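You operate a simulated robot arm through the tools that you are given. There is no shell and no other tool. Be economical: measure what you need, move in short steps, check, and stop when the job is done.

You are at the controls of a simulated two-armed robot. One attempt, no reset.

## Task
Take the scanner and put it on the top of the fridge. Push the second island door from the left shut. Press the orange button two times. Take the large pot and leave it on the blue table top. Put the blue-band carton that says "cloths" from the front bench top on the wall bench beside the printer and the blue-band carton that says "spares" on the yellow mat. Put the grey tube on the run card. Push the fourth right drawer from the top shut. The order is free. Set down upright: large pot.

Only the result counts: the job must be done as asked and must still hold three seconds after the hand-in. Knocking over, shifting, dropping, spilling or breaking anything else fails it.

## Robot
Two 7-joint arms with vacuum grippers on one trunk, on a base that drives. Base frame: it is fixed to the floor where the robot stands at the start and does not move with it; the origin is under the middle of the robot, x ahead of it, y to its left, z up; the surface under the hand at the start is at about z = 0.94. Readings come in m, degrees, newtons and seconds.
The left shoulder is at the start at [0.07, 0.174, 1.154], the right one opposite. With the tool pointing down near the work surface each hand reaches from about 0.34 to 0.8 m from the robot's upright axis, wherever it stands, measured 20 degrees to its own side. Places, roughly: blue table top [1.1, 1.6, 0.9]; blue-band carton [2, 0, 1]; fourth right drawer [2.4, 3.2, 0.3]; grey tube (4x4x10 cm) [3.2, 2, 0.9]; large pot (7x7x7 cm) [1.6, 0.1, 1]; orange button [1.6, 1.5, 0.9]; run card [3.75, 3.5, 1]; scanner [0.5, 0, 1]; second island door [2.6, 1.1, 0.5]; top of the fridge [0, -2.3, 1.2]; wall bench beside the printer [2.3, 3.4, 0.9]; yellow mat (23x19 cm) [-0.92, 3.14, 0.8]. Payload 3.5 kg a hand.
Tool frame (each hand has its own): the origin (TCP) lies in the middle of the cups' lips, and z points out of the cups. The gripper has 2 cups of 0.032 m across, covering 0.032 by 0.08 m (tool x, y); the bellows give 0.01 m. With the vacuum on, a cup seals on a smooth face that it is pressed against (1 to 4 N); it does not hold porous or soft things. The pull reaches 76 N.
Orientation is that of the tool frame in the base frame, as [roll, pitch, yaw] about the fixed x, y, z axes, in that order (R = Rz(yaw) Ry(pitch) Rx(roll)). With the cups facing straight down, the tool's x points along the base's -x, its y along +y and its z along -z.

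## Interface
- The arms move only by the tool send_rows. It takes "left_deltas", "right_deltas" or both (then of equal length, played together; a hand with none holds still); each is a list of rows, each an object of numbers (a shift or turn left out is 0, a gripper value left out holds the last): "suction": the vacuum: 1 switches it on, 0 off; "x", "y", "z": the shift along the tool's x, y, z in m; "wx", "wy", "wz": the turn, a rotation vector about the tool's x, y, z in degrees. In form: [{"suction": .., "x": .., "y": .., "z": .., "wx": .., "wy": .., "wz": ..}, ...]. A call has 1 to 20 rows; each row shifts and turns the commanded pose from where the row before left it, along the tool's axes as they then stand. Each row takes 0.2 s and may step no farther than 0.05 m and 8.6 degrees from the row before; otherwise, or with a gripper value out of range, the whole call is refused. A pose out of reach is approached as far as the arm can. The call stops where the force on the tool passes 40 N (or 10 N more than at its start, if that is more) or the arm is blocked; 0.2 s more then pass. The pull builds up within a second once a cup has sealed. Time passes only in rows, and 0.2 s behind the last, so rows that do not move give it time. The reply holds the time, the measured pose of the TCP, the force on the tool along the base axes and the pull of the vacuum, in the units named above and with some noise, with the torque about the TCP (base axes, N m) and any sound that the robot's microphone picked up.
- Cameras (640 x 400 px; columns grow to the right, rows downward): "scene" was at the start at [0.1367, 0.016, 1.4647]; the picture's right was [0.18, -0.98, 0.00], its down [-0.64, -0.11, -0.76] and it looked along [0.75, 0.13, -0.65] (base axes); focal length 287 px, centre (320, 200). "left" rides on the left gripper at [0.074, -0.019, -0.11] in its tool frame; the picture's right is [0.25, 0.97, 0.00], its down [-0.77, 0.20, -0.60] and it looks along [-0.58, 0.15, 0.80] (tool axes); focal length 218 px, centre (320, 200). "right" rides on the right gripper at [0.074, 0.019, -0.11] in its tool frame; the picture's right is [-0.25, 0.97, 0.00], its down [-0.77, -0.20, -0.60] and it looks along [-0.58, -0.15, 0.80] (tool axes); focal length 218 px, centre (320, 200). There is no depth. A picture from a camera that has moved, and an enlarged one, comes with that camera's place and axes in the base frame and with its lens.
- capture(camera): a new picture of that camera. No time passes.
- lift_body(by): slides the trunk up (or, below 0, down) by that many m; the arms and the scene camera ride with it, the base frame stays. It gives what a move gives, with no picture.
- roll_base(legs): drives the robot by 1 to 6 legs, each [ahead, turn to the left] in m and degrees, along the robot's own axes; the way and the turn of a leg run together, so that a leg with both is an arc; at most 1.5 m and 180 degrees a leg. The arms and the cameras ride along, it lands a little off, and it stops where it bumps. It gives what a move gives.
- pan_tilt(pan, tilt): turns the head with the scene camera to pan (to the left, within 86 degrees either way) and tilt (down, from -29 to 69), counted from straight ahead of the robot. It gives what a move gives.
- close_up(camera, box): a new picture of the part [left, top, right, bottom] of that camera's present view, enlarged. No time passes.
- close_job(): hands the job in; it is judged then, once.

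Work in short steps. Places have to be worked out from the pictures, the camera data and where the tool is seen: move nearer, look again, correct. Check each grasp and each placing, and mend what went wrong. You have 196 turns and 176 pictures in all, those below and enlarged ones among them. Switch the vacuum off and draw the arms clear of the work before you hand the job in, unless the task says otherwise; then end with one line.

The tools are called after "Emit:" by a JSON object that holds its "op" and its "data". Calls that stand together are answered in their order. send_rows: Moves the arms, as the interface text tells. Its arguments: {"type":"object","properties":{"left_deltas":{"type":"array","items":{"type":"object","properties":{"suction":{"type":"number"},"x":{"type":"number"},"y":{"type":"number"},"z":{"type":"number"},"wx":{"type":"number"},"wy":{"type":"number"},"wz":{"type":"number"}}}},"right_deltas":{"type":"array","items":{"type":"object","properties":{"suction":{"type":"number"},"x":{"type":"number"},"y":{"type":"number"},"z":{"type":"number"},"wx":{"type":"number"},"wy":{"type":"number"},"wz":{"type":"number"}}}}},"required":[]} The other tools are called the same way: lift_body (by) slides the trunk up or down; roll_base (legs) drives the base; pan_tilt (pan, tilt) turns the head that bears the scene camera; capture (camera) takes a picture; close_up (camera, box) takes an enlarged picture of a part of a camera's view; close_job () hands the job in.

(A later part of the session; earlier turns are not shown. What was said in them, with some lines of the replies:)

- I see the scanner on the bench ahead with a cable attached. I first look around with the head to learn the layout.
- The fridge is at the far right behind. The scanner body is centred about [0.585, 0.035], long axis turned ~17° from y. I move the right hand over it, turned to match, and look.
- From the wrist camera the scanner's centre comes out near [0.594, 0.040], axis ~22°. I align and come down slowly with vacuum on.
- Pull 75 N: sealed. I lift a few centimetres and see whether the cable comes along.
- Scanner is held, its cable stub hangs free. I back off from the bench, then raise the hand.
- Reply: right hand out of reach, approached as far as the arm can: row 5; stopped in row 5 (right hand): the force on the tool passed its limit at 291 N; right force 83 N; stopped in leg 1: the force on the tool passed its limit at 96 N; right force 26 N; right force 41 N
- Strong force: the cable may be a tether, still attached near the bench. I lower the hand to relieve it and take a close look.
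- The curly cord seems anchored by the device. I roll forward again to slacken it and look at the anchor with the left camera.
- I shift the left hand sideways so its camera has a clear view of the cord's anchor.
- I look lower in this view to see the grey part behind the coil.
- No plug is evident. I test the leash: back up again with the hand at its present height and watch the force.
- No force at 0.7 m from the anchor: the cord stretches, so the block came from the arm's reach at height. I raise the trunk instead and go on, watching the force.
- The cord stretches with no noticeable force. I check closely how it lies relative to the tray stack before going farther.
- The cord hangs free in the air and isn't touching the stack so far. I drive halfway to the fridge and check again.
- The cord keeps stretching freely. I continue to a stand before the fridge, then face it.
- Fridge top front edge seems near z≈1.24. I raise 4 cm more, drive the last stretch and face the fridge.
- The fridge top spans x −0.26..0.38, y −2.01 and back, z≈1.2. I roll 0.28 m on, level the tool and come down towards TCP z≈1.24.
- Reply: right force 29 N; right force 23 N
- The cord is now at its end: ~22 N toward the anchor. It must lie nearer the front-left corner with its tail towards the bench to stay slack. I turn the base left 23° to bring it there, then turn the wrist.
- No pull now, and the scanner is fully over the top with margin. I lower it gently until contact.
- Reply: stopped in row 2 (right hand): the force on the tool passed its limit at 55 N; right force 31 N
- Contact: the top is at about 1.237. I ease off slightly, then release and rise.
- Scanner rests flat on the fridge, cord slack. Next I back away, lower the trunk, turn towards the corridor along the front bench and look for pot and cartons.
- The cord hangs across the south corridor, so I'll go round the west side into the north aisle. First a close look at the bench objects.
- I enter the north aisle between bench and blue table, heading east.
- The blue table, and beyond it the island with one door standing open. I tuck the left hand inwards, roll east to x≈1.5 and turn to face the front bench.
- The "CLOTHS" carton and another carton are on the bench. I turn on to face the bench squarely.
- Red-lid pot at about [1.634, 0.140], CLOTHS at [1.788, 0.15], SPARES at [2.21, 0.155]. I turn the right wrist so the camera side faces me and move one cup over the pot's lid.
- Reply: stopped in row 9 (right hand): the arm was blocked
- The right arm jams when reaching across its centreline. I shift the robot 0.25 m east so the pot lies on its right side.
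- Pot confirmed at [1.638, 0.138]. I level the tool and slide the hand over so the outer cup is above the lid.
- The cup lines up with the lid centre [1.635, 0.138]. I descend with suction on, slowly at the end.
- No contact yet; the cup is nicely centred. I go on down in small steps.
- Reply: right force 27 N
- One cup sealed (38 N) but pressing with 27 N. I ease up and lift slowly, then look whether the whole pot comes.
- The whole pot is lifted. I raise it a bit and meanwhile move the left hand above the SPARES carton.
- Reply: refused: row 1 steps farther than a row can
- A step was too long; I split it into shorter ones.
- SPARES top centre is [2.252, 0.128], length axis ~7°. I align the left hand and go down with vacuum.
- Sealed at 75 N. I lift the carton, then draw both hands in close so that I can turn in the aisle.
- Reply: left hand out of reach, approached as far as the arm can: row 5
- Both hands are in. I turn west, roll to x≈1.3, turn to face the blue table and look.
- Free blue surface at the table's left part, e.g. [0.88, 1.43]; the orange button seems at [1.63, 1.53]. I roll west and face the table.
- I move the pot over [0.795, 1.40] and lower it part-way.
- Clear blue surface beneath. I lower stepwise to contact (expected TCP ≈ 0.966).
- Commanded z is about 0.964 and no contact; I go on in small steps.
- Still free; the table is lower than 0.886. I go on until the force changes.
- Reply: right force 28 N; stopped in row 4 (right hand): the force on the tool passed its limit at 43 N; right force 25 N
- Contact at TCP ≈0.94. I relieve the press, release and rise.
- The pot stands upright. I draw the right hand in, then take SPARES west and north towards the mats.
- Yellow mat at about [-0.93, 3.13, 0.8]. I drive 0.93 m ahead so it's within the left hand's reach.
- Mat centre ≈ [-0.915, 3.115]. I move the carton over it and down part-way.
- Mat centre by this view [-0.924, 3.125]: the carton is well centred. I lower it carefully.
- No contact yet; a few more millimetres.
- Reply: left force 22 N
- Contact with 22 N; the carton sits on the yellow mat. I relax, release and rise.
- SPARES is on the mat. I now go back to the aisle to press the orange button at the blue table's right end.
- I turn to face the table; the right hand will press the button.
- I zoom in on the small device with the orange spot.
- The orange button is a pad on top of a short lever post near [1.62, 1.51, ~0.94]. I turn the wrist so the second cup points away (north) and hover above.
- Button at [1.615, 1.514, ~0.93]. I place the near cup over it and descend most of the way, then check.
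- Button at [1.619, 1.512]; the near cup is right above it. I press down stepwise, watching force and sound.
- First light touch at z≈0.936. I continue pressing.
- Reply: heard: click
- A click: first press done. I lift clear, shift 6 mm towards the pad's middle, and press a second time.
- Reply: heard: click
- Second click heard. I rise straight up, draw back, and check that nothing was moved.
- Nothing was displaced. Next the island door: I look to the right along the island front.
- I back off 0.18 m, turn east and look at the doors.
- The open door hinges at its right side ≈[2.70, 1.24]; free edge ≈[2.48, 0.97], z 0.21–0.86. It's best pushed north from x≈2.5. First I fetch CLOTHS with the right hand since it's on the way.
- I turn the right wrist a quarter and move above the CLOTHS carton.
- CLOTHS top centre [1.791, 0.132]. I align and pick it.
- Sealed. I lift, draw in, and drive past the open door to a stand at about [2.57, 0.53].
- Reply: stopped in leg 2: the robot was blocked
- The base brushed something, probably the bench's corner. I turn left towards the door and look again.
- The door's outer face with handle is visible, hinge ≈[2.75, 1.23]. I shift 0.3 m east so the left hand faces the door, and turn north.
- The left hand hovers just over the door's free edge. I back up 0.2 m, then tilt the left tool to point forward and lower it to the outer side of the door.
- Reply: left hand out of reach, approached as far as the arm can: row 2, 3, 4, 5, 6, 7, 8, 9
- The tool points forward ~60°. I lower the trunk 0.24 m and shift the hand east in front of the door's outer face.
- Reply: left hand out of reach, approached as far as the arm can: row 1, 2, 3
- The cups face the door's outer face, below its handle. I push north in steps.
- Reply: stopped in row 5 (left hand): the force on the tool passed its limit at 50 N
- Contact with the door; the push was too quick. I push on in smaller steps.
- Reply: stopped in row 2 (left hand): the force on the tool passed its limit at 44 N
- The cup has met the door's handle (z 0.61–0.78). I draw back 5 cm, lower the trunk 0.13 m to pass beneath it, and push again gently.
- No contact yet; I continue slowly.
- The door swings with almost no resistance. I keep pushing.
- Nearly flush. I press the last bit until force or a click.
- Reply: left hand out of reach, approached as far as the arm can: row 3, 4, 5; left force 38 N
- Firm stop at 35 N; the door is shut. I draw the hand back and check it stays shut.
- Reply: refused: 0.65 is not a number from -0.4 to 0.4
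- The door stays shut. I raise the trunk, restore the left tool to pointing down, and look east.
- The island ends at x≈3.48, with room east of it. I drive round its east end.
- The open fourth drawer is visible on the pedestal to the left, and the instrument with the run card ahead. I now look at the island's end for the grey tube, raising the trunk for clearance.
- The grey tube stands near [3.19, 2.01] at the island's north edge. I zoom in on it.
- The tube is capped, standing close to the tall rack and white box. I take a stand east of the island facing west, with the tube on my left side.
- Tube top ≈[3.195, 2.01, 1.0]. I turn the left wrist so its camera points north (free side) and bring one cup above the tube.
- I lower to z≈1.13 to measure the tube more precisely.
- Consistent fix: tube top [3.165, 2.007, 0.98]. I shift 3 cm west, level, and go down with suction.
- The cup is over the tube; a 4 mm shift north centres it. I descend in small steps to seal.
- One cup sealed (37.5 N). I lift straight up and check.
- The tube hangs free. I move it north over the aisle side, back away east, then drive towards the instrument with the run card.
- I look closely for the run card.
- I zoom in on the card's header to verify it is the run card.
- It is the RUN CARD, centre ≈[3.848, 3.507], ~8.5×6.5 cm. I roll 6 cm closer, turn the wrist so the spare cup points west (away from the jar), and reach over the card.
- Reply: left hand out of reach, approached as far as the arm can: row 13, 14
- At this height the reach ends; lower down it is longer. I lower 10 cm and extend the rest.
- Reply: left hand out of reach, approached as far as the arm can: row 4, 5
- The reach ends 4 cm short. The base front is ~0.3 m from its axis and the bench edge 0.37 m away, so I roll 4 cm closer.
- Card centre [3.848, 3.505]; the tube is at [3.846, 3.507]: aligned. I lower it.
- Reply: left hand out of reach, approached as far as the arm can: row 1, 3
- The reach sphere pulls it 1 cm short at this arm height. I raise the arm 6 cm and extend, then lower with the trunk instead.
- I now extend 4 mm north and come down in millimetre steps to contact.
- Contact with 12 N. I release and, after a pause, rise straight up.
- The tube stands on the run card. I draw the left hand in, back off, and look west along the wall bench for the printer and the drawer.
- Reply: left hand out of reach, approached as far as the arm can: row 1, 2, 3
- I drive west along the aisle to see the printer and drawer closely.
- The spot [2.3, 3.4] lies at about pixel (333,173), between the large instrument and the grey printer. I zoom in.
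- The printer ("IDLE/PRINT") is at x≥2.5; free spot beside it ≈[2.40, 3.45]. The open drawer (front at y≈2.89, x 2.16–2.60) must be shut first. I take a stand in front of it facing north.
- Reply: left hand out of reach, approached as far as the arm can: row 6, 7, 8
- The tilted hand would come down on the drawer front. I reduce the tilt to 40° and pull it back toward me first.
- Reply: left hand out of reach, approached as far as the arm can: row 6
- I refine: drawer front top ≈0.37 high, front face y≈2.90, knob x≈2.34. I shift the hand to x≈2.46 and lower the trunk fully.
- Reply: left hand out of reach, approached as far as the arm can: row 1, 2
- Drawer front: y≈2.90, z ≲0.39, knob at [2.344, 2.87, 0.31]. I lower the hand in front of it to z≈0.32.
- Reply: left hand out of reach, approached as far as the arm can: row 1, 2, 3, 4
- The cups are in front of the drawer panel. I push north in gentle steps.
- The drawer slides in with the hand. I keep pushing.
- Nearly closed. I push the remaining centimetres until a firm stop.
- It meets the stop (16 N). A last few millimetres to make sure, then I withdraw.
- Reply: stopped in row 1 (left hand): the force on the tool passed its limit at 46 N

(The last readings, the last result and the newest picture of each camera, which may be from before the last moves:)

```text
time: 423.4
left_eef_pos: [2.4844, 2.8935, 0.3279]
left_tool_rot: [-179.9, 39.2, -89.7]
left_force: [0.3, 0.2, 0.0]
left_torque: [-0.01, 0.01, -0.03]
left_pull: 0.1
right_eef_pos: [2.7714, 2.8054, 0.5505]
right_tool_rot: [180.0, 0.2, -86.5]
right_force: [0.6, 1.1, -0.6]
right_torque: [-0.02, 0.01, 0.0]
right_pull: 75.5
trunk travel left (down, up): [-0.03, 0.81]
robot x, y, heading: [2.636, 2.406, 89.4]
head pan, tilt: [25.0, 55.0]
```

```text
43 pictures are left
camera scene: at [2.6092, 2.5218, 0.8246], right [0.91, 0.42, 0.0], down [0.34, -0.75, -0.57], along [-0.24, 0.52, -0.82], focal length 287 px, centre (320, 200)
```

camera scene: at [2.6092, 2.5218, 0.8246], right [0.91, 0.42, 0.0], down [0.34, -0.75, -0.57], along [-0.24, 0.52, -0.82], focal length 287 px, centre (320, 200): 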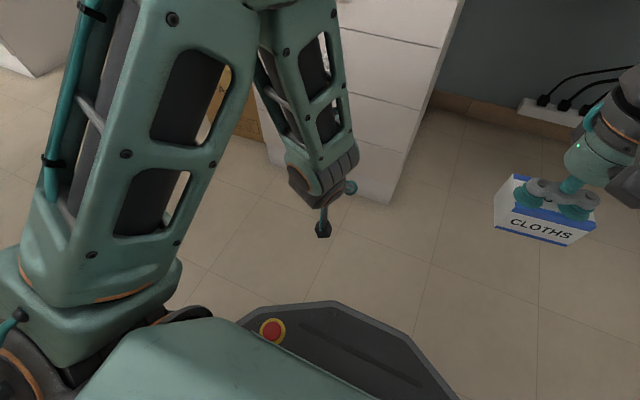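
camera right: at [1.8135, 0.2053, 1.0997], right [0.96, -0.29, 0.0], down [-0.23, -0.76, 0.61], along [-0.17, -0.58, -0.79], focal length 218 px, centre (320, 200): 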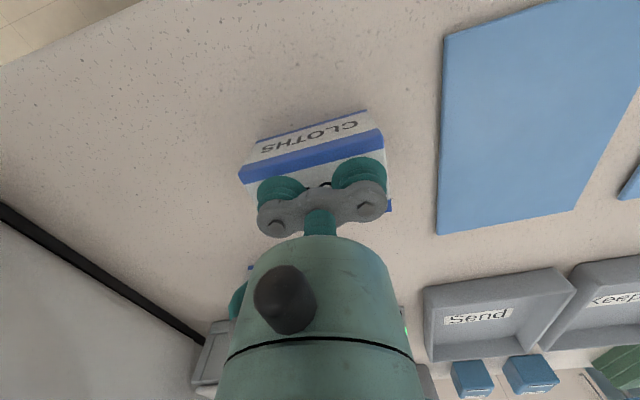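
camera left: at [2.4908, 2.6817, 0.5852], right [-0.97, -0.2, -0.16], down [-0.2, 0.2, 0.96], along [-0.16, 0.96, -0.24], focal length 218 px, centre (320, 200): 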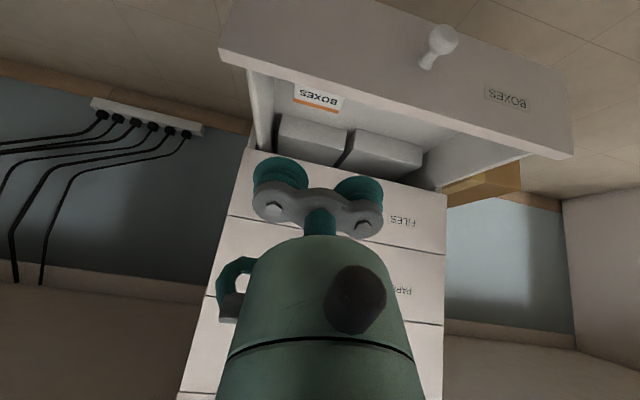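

The drawer is flush. I raise the trunk again, set the left tool to point down, and shift west for placing CLOTHS with the right hand.

Emit:
{"op": "lift_body", "data": {"by": 0.4}}

Emit:
{"op": "lift_body", "data": {"by": 0.33}}

Emit:
{"op": "send_rows", "data": {"left_deltas": [{"wy": 8}, {"wy": 8}, {"wy": 8}, {"wy": 8}, {"wy": 7}, {"z": -0.05}, {"z": -0.05}, {"z": -0.05}, {"x": 0.03}]}}

Emit:
{"op": "roll_base", "data": {"legs": [[0, 90], [0.42, 0], [0, -90], [0.27, 0]]}}

Emit:
{"op": "pan_tilt", "data": {"pan": -15, "tilt": 40}}

Emit:
{"op": "capture", "data": {"camera": "scene"}}

```text
time: 427.2
left_eef_pos: [2.4853, 2.8944, 0.728]
left_tool_rot: [-180.0, 39.3, -89.7]
left_force: [0.1, -0.1, -0.1]
left_torque: [-0.03, -0.01, 0.01]
left_pull: 0.1
right_eef_pos: [2.7722, 2.8044, 0.9486]
right_tool_rot: [-180.0, 0.2, -86.3]
right_force: [0.2, -0.2, -0.2]
right_torque: [-0.03, 0.01, 0.01]
right_pull: 75.2
trunk travel left (down, up): [-0.43, 0.41]
robot x, y, heading: [2.6363, 2.4043, 89.6]
head pan, tilt: [25.0, 55.0]
```

```text
time: 430.4
left_eef_pos: [2.4844, 2.894, 1.0579]
left_tool_rot: [-179.9, 39.3, -89.7]
left_force: [0.5, 0.3, -1.0]
left_torque: [0.03, 0.02, 0.03]
left_pull: 0.1
right_eef_pos: [2.7722, 2.804, 1.2783]
right_tool_rot: [-180.0, 0.2, -86.4]
right_force: [-0.1, -0.5, -0.6]
right_torque: [-0.01, 0.0, -0.02]
right_pull: 75.6
trunk travel left (down, up): [-0.76, 0.08]
robot x, y, heading: [2.6372, 2.4064, 89.5]
head pan, tilt: [25.0, 55.0]
```

```text
time: 432.4
left_eef_pos: [2.4828, 2.8626, 1.2091]
left_tool_rot: [179.9, 0.3, -89.7]
left_force: [-0.1, 0.3, -0.4]
left_torque: [0.06, 0.04, -0.02]
left_pull: 0.0
right_eef_pos: [2.7721, 2.8024, 1.2807]
right_tool_rot: [-180.0, 0.2, -86.3]
right_force: [-0.1, -0.5, -0.6]
right_torque: [-0.01, -0.03, -0.01]
right_pull: 75.9
trunk travel left (down, up): [-0.76, 0.08]
robot x, y, heading: [2.635, 2.4037, 89.3]
head pan, tilt: [25.0, 55.0]
```

```text
time: 444.2
left_eef_pos: [2.0754, 3.1356, 1.2092]
left_tool_rot: [180.0, 0.2, -90.2]
left_force: [0.6, -0.7, 0.3]
left_torque: [0.0, -0.01, 0.03]
left_pull: 0.1
right_eef_pos: [2.3641, 3.0738, 1.279]
right_tool_rot: [-180.0, 0.3, -86.8]
right_force: [-0.7, -1.2, -0.5]
right_torque: [0.0, 0.01, -0.01]
right_pull: 75.8
trunk travel left (down, up): [-0.76, 0.08]
robot x, y, heading: [2.2256, 2.6786, 88.9]
head pan, tilt: [25.0, 55.0]
```

```text
time: 445.3
left_eef_pos: [2.0765, 3.1366, 1.2082]
left_tool_rot: [-180.0, 0.2, -90.2]
left_force: [0.7, 0.1, 0.6]
left_torque: [-0.01, -0.02, -0.02]
left_pull: 0.1
right_eef_pos: [2.3634, 3.0753, 1.2812]
right_tool_rot: [-179.9, 0.1, -86.8]
right_force: [0.1, 0.1, -1.1]
right_torque: [-0.01, -0.01, -0.01]
right_pull: 76.3
trunk travel left (down, up): [-0.76, 0.08]
robot x, y, heading: [2.2251, 2.678, 88.9]
head pan, tilt: [-15.0, 40.0]
```

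```text
42 pictures are left
camera scene: at [2.2514, 2.809, 1.5753], right [0.96, -0.27, 0.0], down [-0.18, -0.62, -0.77], along [0.21, 0.74, -0.64], focal length 287 px, centre (320, 200)
```

scene: 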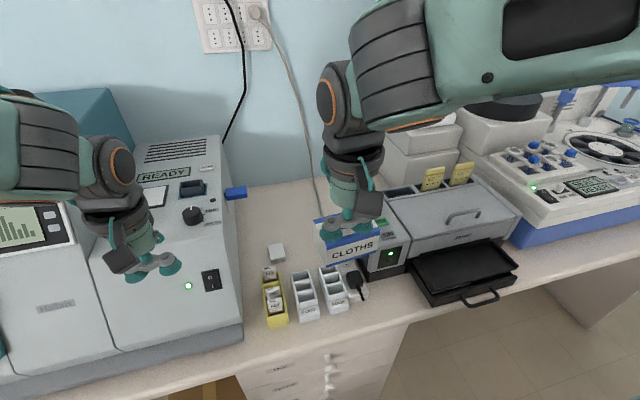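

Free strip between the tile stack (x≲2.30) and printer (x≳2.5). I roll 5 cm closer and carry the carton to [2.375, 3.45], lowering to z≈1.13 on the way.

Emit:
{"op": "roll_base", "data": {"legs": [[0.05, 0]]}}

Emit:
{"op": "send_rows", "data": {"right_deltas": [{"z": 0.04, "x": -0.02}, {"z": 0.04, "x": -0.02}, {"z": 0.03, "x": -0.03}, {"z": 0.03, "x": -0.03}, {"x": -0.045}, {"x": -0.045}, {"x": -0.045}, {"x": -0.045}, {"x": -0.04}, {}]}}

Emit:
{"op": "capture", "data": {"camera": "right"}}

Emit:
{"op": "capture", "data": {"camera": "scene"}}

```text
time: 446.2
left_eef_pos: [2.0772, 3.1783, 1.212]
left_tool_rot: [-180.0, 0.6, -90.2]
left_force: [0.3, 0.4, 0.0]
left_torque: [0.06, -0.02, 0.02]
left_pull: 0.0
right_eef_pos: [2.365, 3.1163, 1.2823]
right_tool_rot: [-180.0, 0.6, -86.8]
right_force: [0.1, -0.9, -1.8]
right_torque: [0.1, 0.0, 0.03]
right_pull: 75.7
trunk travel left (down, up): [-0.76, 0.08]
robot x, y, heading: [2.222, 2.727, 89.3]
head pan, tilt: [-15.0, 40.0]
```

```text
time: 448.4
left_eef_pos: [2.0767, 3.1851, 1.208]
left_tool_rot: [179.9, 0.1, -90.2]
left_force: [-0.2, 0.4, 0.0]
left_torque: [0.0, -0.01, -0.02]
left_pull: 0.1
right_eef_pos: [2.3468, 3.4436, 1.1417]
right_tool_rot: [-180.0, 0.2, -86.7]
right_force: [0.4, 0.8, -0.5]
right_torque: [-0.02, 0.0, -0.05]
right_pull: 75.7
trunk travel left (down, up): [-0.76, 0.08]
robot x, y, heading: [2.2227, 2.7264, 89.1]
head pan, tilt: [-15.0, 40.0]
```

```text
41 pictures are left
camera right: at [2.3321, 3.3679, 1.2516], right [-0.98, 0.2, 0.0], down [0.16, 0.78, 0.61], along [0.12, 0.6, -0.79], focal length 218 px, centre (320, 200)
```

right: 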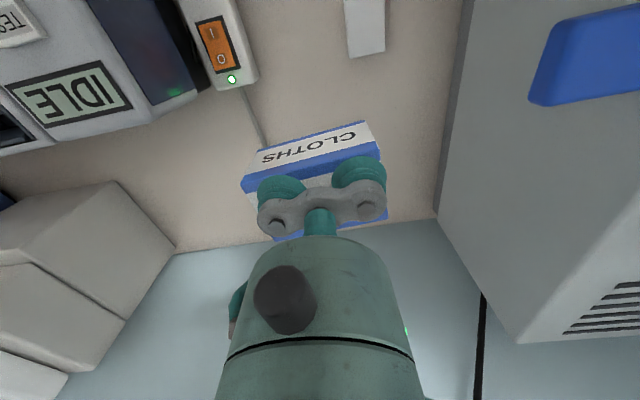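

```text
40 pictures are left
camera scene: at [2.2526, 2.8577, 1.5754], right [0.96, -0.27, 0.0], down [-0.18, -0.62, -0.77], along [0.21, 0.74, -0.64], focal length 287 px, centre (320, 200)
```

scene: 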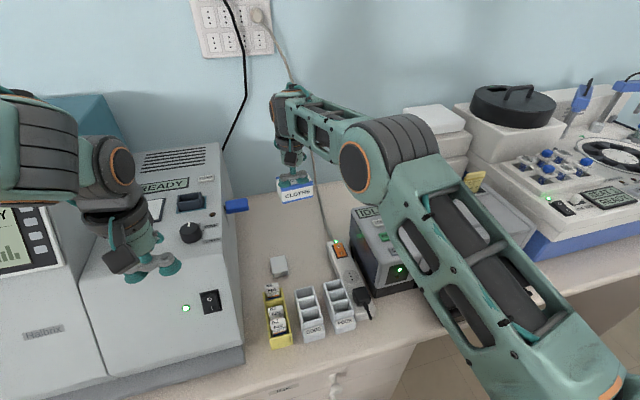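

A power strip and its cable run at x≈2.45; the tile stack ends at x≈2.30, y≈3.405. The carton centred at [2.367, 3.456] fits between. I adjust and lower.

Emit:
{"op": "send_rows", "data": {"right_deltas": [{"y": -0.02, "x": -0.012}, {"z": 0.05}, {"z": 0.05}, {"z": 0.04}, {"z": 0.02}, {"z": 0.008}, {}]}}

Emit:
{"op": "capture", "data": {"camera": "right"}}

```text
time: 450.0
left_eef_pos: [2.0768, 3.1849, 1.2066]
left_tool_rot: [-180.0, 0.1, -90.2]
left_force: [0.6, -0.4, -0.5]
left_torque: [-0.02, -0.01, 0.01]
left_pull: 0.0
right_eef_pos: [2.3655, 3.4586, 0.9724]
right_tool_rot: [180.0, 0.2, -86.7]
right_force: [0.6, 0.3, -0.4]
right_torque: [-0.01, 0.02, 0.01]
right_pull: 75.1
trunk travel left (down, up): [-0.76, 0.08]
robot x, y, heading: [2.224, 2.7263, 89.1]
head pan, tilt: [-15.0, 40.0]
```

```text
39 pictures are left
camera right: at [2.3507, 3.3824, 1.083], right [-0.98, 0.2, 0.0], down [0.16, 0.78, 0.61], along [0.12, 0.6, -0.79], focal length 218 px, centre (320, 200)
```

right: 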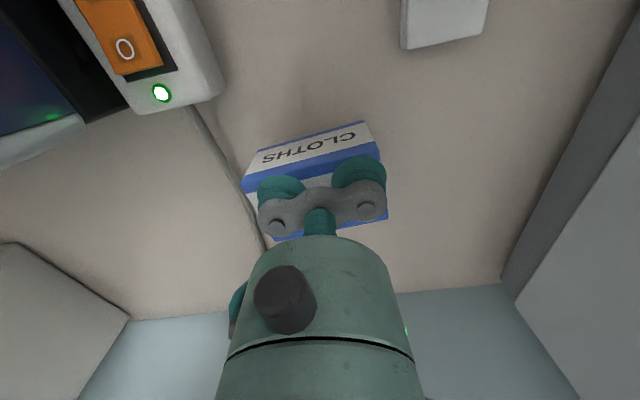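

Clearances are good (cable at x≈2.455, tile at y≤3.40). I lower to contact.

Emit:
{"op": "send_rows", "data": {"right_deltas": [{"z": 0.008}, {"z": 0.005}, {"z": 0.004}, {"z": 0.003}, {"z": 0.003}, {}]}}

```text
time: 451.4
left_eef_pos: [2.0762, 3.1855, 1.2081]
left_tool_rot: [-180.0, 0.2, -90.2]
left_force: [-0.7, 0.2, 0.9]
left_torque: [0.01, -0.02, 0.01]
left_pull: 0.1
right_eef_pos: [2.3657, 3.4576, 0.9514]
right_tool_rot: [179.9, 0.4, -86.8]
right_force: [-1.0, 0.8, 2.5]
right_torque: [-0.01, -0.1, -0.01]
right_pull: 75.8
trunk travel left (down, up): [-0.76, 0.08]
robot x, y, heading: [2.2252, 2.726, 89.1]
head pan, tilt: [-15.0, 40.0]
```

Light contact (2.5 N). One more millimetre, release, and rise.

Emit:
{"op": "send_rows", "data": {"right_deltas": [{"z": 0.002}, {"suction": 0}, {}, {}, {}, {}, {"z": -0.005}, {"z": -0.015}, {"z": -0.04}, {"z": -0.05}, {"z": -0.05}, {"z": -0.05}]}}

Emit:
{"op": "capture", "data": {"camera": "right"}}

Emit:
{"op": "capture", "data": {"camera": "scene"}}

```text
time: 454.0
left_eef_pos: [2.0774, 3.1851, 1.2081]
left_tool_rot: [180.0, 0.1, -90.2]
left_force: [0.0, -0.3, 0.0]
left_torque: [0.04, -0.02, 0.0]
left_pull: 0.1
right_eef_pos: [2.3656, 3.456, 1.1576]
right_tool_rot: [179.9, 0.4, -86.8]
right_force: [0.4, 0.5, -0.1]
right_torque: [0.0, -0.01, -0.04]
right_pull: 0.1
trunk travel left (down, up): [-0.76, 0.08]
robot x, y, heading: [2.2244, 2.7255, 89.1]
head pan, tilt: [-15.0, 40.0]
```

```text
38 pictures are left
camera right: at [2.351, 3.3799, 1.2685], right [-0.98, 0.2, 0.0], down [0.16, 0.78, 0.61], along [0.12, 0.6, -0.79], focal length 218 px, centre (320, 200)
```

right: 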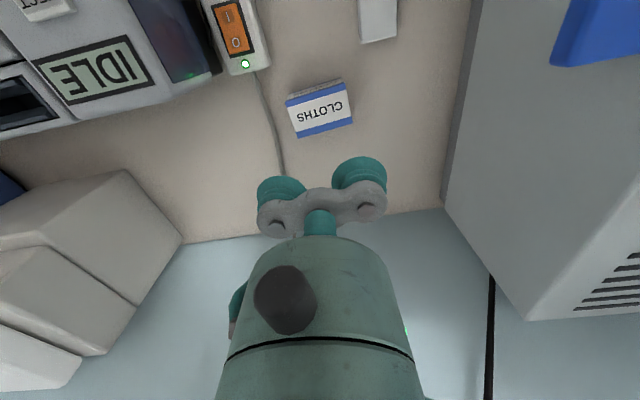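

```text
37 pictures are left
camera scene: at [2.2522, 2.8578, 1.5753], right [0.96, -0.27, 0.0], down [-0.18, -0.62, -0.77], along [0.21, 0.74, -0.64], focal length 287 px, centre (320, 200)
```

scene: 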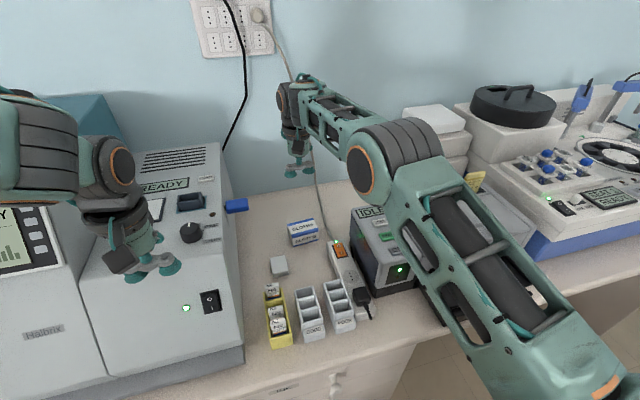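

CLOTHS stands on the wall bench beside the printer, nothing else moved. I draw the right hand clear of the work and back off a little.

Emit:
{"op": "send_rows", "data": {"right_deltas": [{"z": -0.04}, {"x": 0.05}, {"x": 0.05}, {"x": 0.05}, {"x": 0.05}, {"x": 0.05}, {"x": 0.05}, {"x": 0.03}]}}

Emit:
{"op": "roll_base", "data": {"legs": [[-0.27, 0]]}}

Emit:
{"op": "pan_tilt", "data": {"pan": -5, "tilt": 50}}

Emit:
{"op": "capture", "data": {"camera": "scene"}}

```text
time: 455.8
left_eef_pos: [2.0769, 3.1858, 1.2085]
left_tool_rot: [-180.0, 0.2, -90.2]
left_force: [-0.2, -0.8, -0.2]
left_torque: [-0.02, 0.02, 0.01]
left_pull: 0.2
right_eef_pos: [2.3852, 3.1261, 1.197]
right_tool_rot: [179.9, 0.4, -86.8]
right_force: [0.1, -0.2, -0.3]
right_torque: [-0.01, -0.02, -0.03]
right_pull: 0.1
trunk travel left (down, up): [-0.76, 0.08]
robot x, y, heading: [2.2283, 2.7277, 89.3]
head pan, tilt: [-15.0, 40.0]
```

```text
time: 457.7
left_eef_pos: [2.0724, 2.9184, 1.2077]
left_tool_rot: [180.0, 0.1, -90.2]
left_force: [0.4, -0.7, -0.4]
left_torque: [-0.02, 0.01, 0.04]
left_pull: 0.0
right_eef_pos: [2.3793, 2.8593, 1.1964]
right_tool_rot: [-180.0, 0.2, -86.8]
right_force: [0.3, -0.4, 0.2]
right_torque: [-0.01, 0.0, -0.02]
right_pull: 0.1
trunk travel left (down, up): [-0.76, 0.08]
robot x, y, heading: [2.2221, 2.4574, 89.2]
head pan, tilt: [-15.0, 40.0]
```

```text
time: 458.4
left_eef_pos: [2.0723, 2.9158, 1.208]
left_tool_rot: [180.0, 0.2, -90.3]
left_force: [0.1, -0.2, -0.3]
left_torque: [0.01, -0.02, 0.0]
left_pull: 0.0
right_eef_pos: [2.3797, 2.8587, 1.1976]
right_tool_rot: [-180.0, 0.4, -86.8]
right_force: [0.6, -0.8, -0.4]
right_torque: [0.01, 0.02, 0.0]
right_pull: 0.1
trunk travel left (down, up): [-0.76, 0.08]
robot x, y, heading: [2.2167, 2.4573, 89.0]
head pan, tilt: [-5.0, 50.0]
```

```text
36 pictures are left
camera scene: at [2.2327, 2.5836, 1.5612], right [0.99, -0.1, 0.0], down [-0.08, -0.76, -0.64], along [0.07, 0.64, -0.77], focal length 287 px, centre (320, 200)
```

scene: 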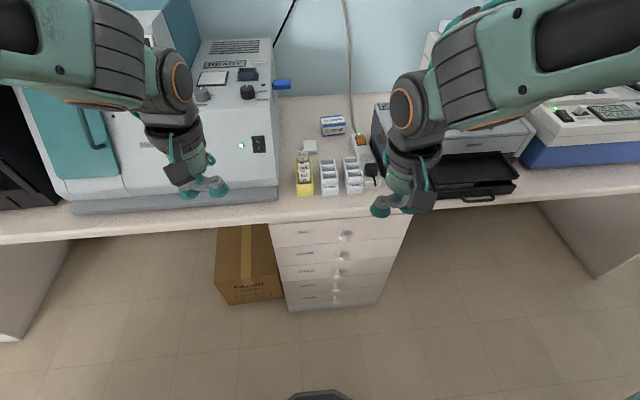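

All drawers are flush, CLOTHS is in place, both vacuums are off and the hands are clear. All listed parts are done, so I hand in.

Emit:
{"op": "close_job", "data": {}}

```text
The job is handed in.
```

All the tasks are done and the job is handed in. I checked each placing right after making it, but did not go back at the end to look again at the scanner on the fridge, which is still on its stretchy cord (slack when I let go).
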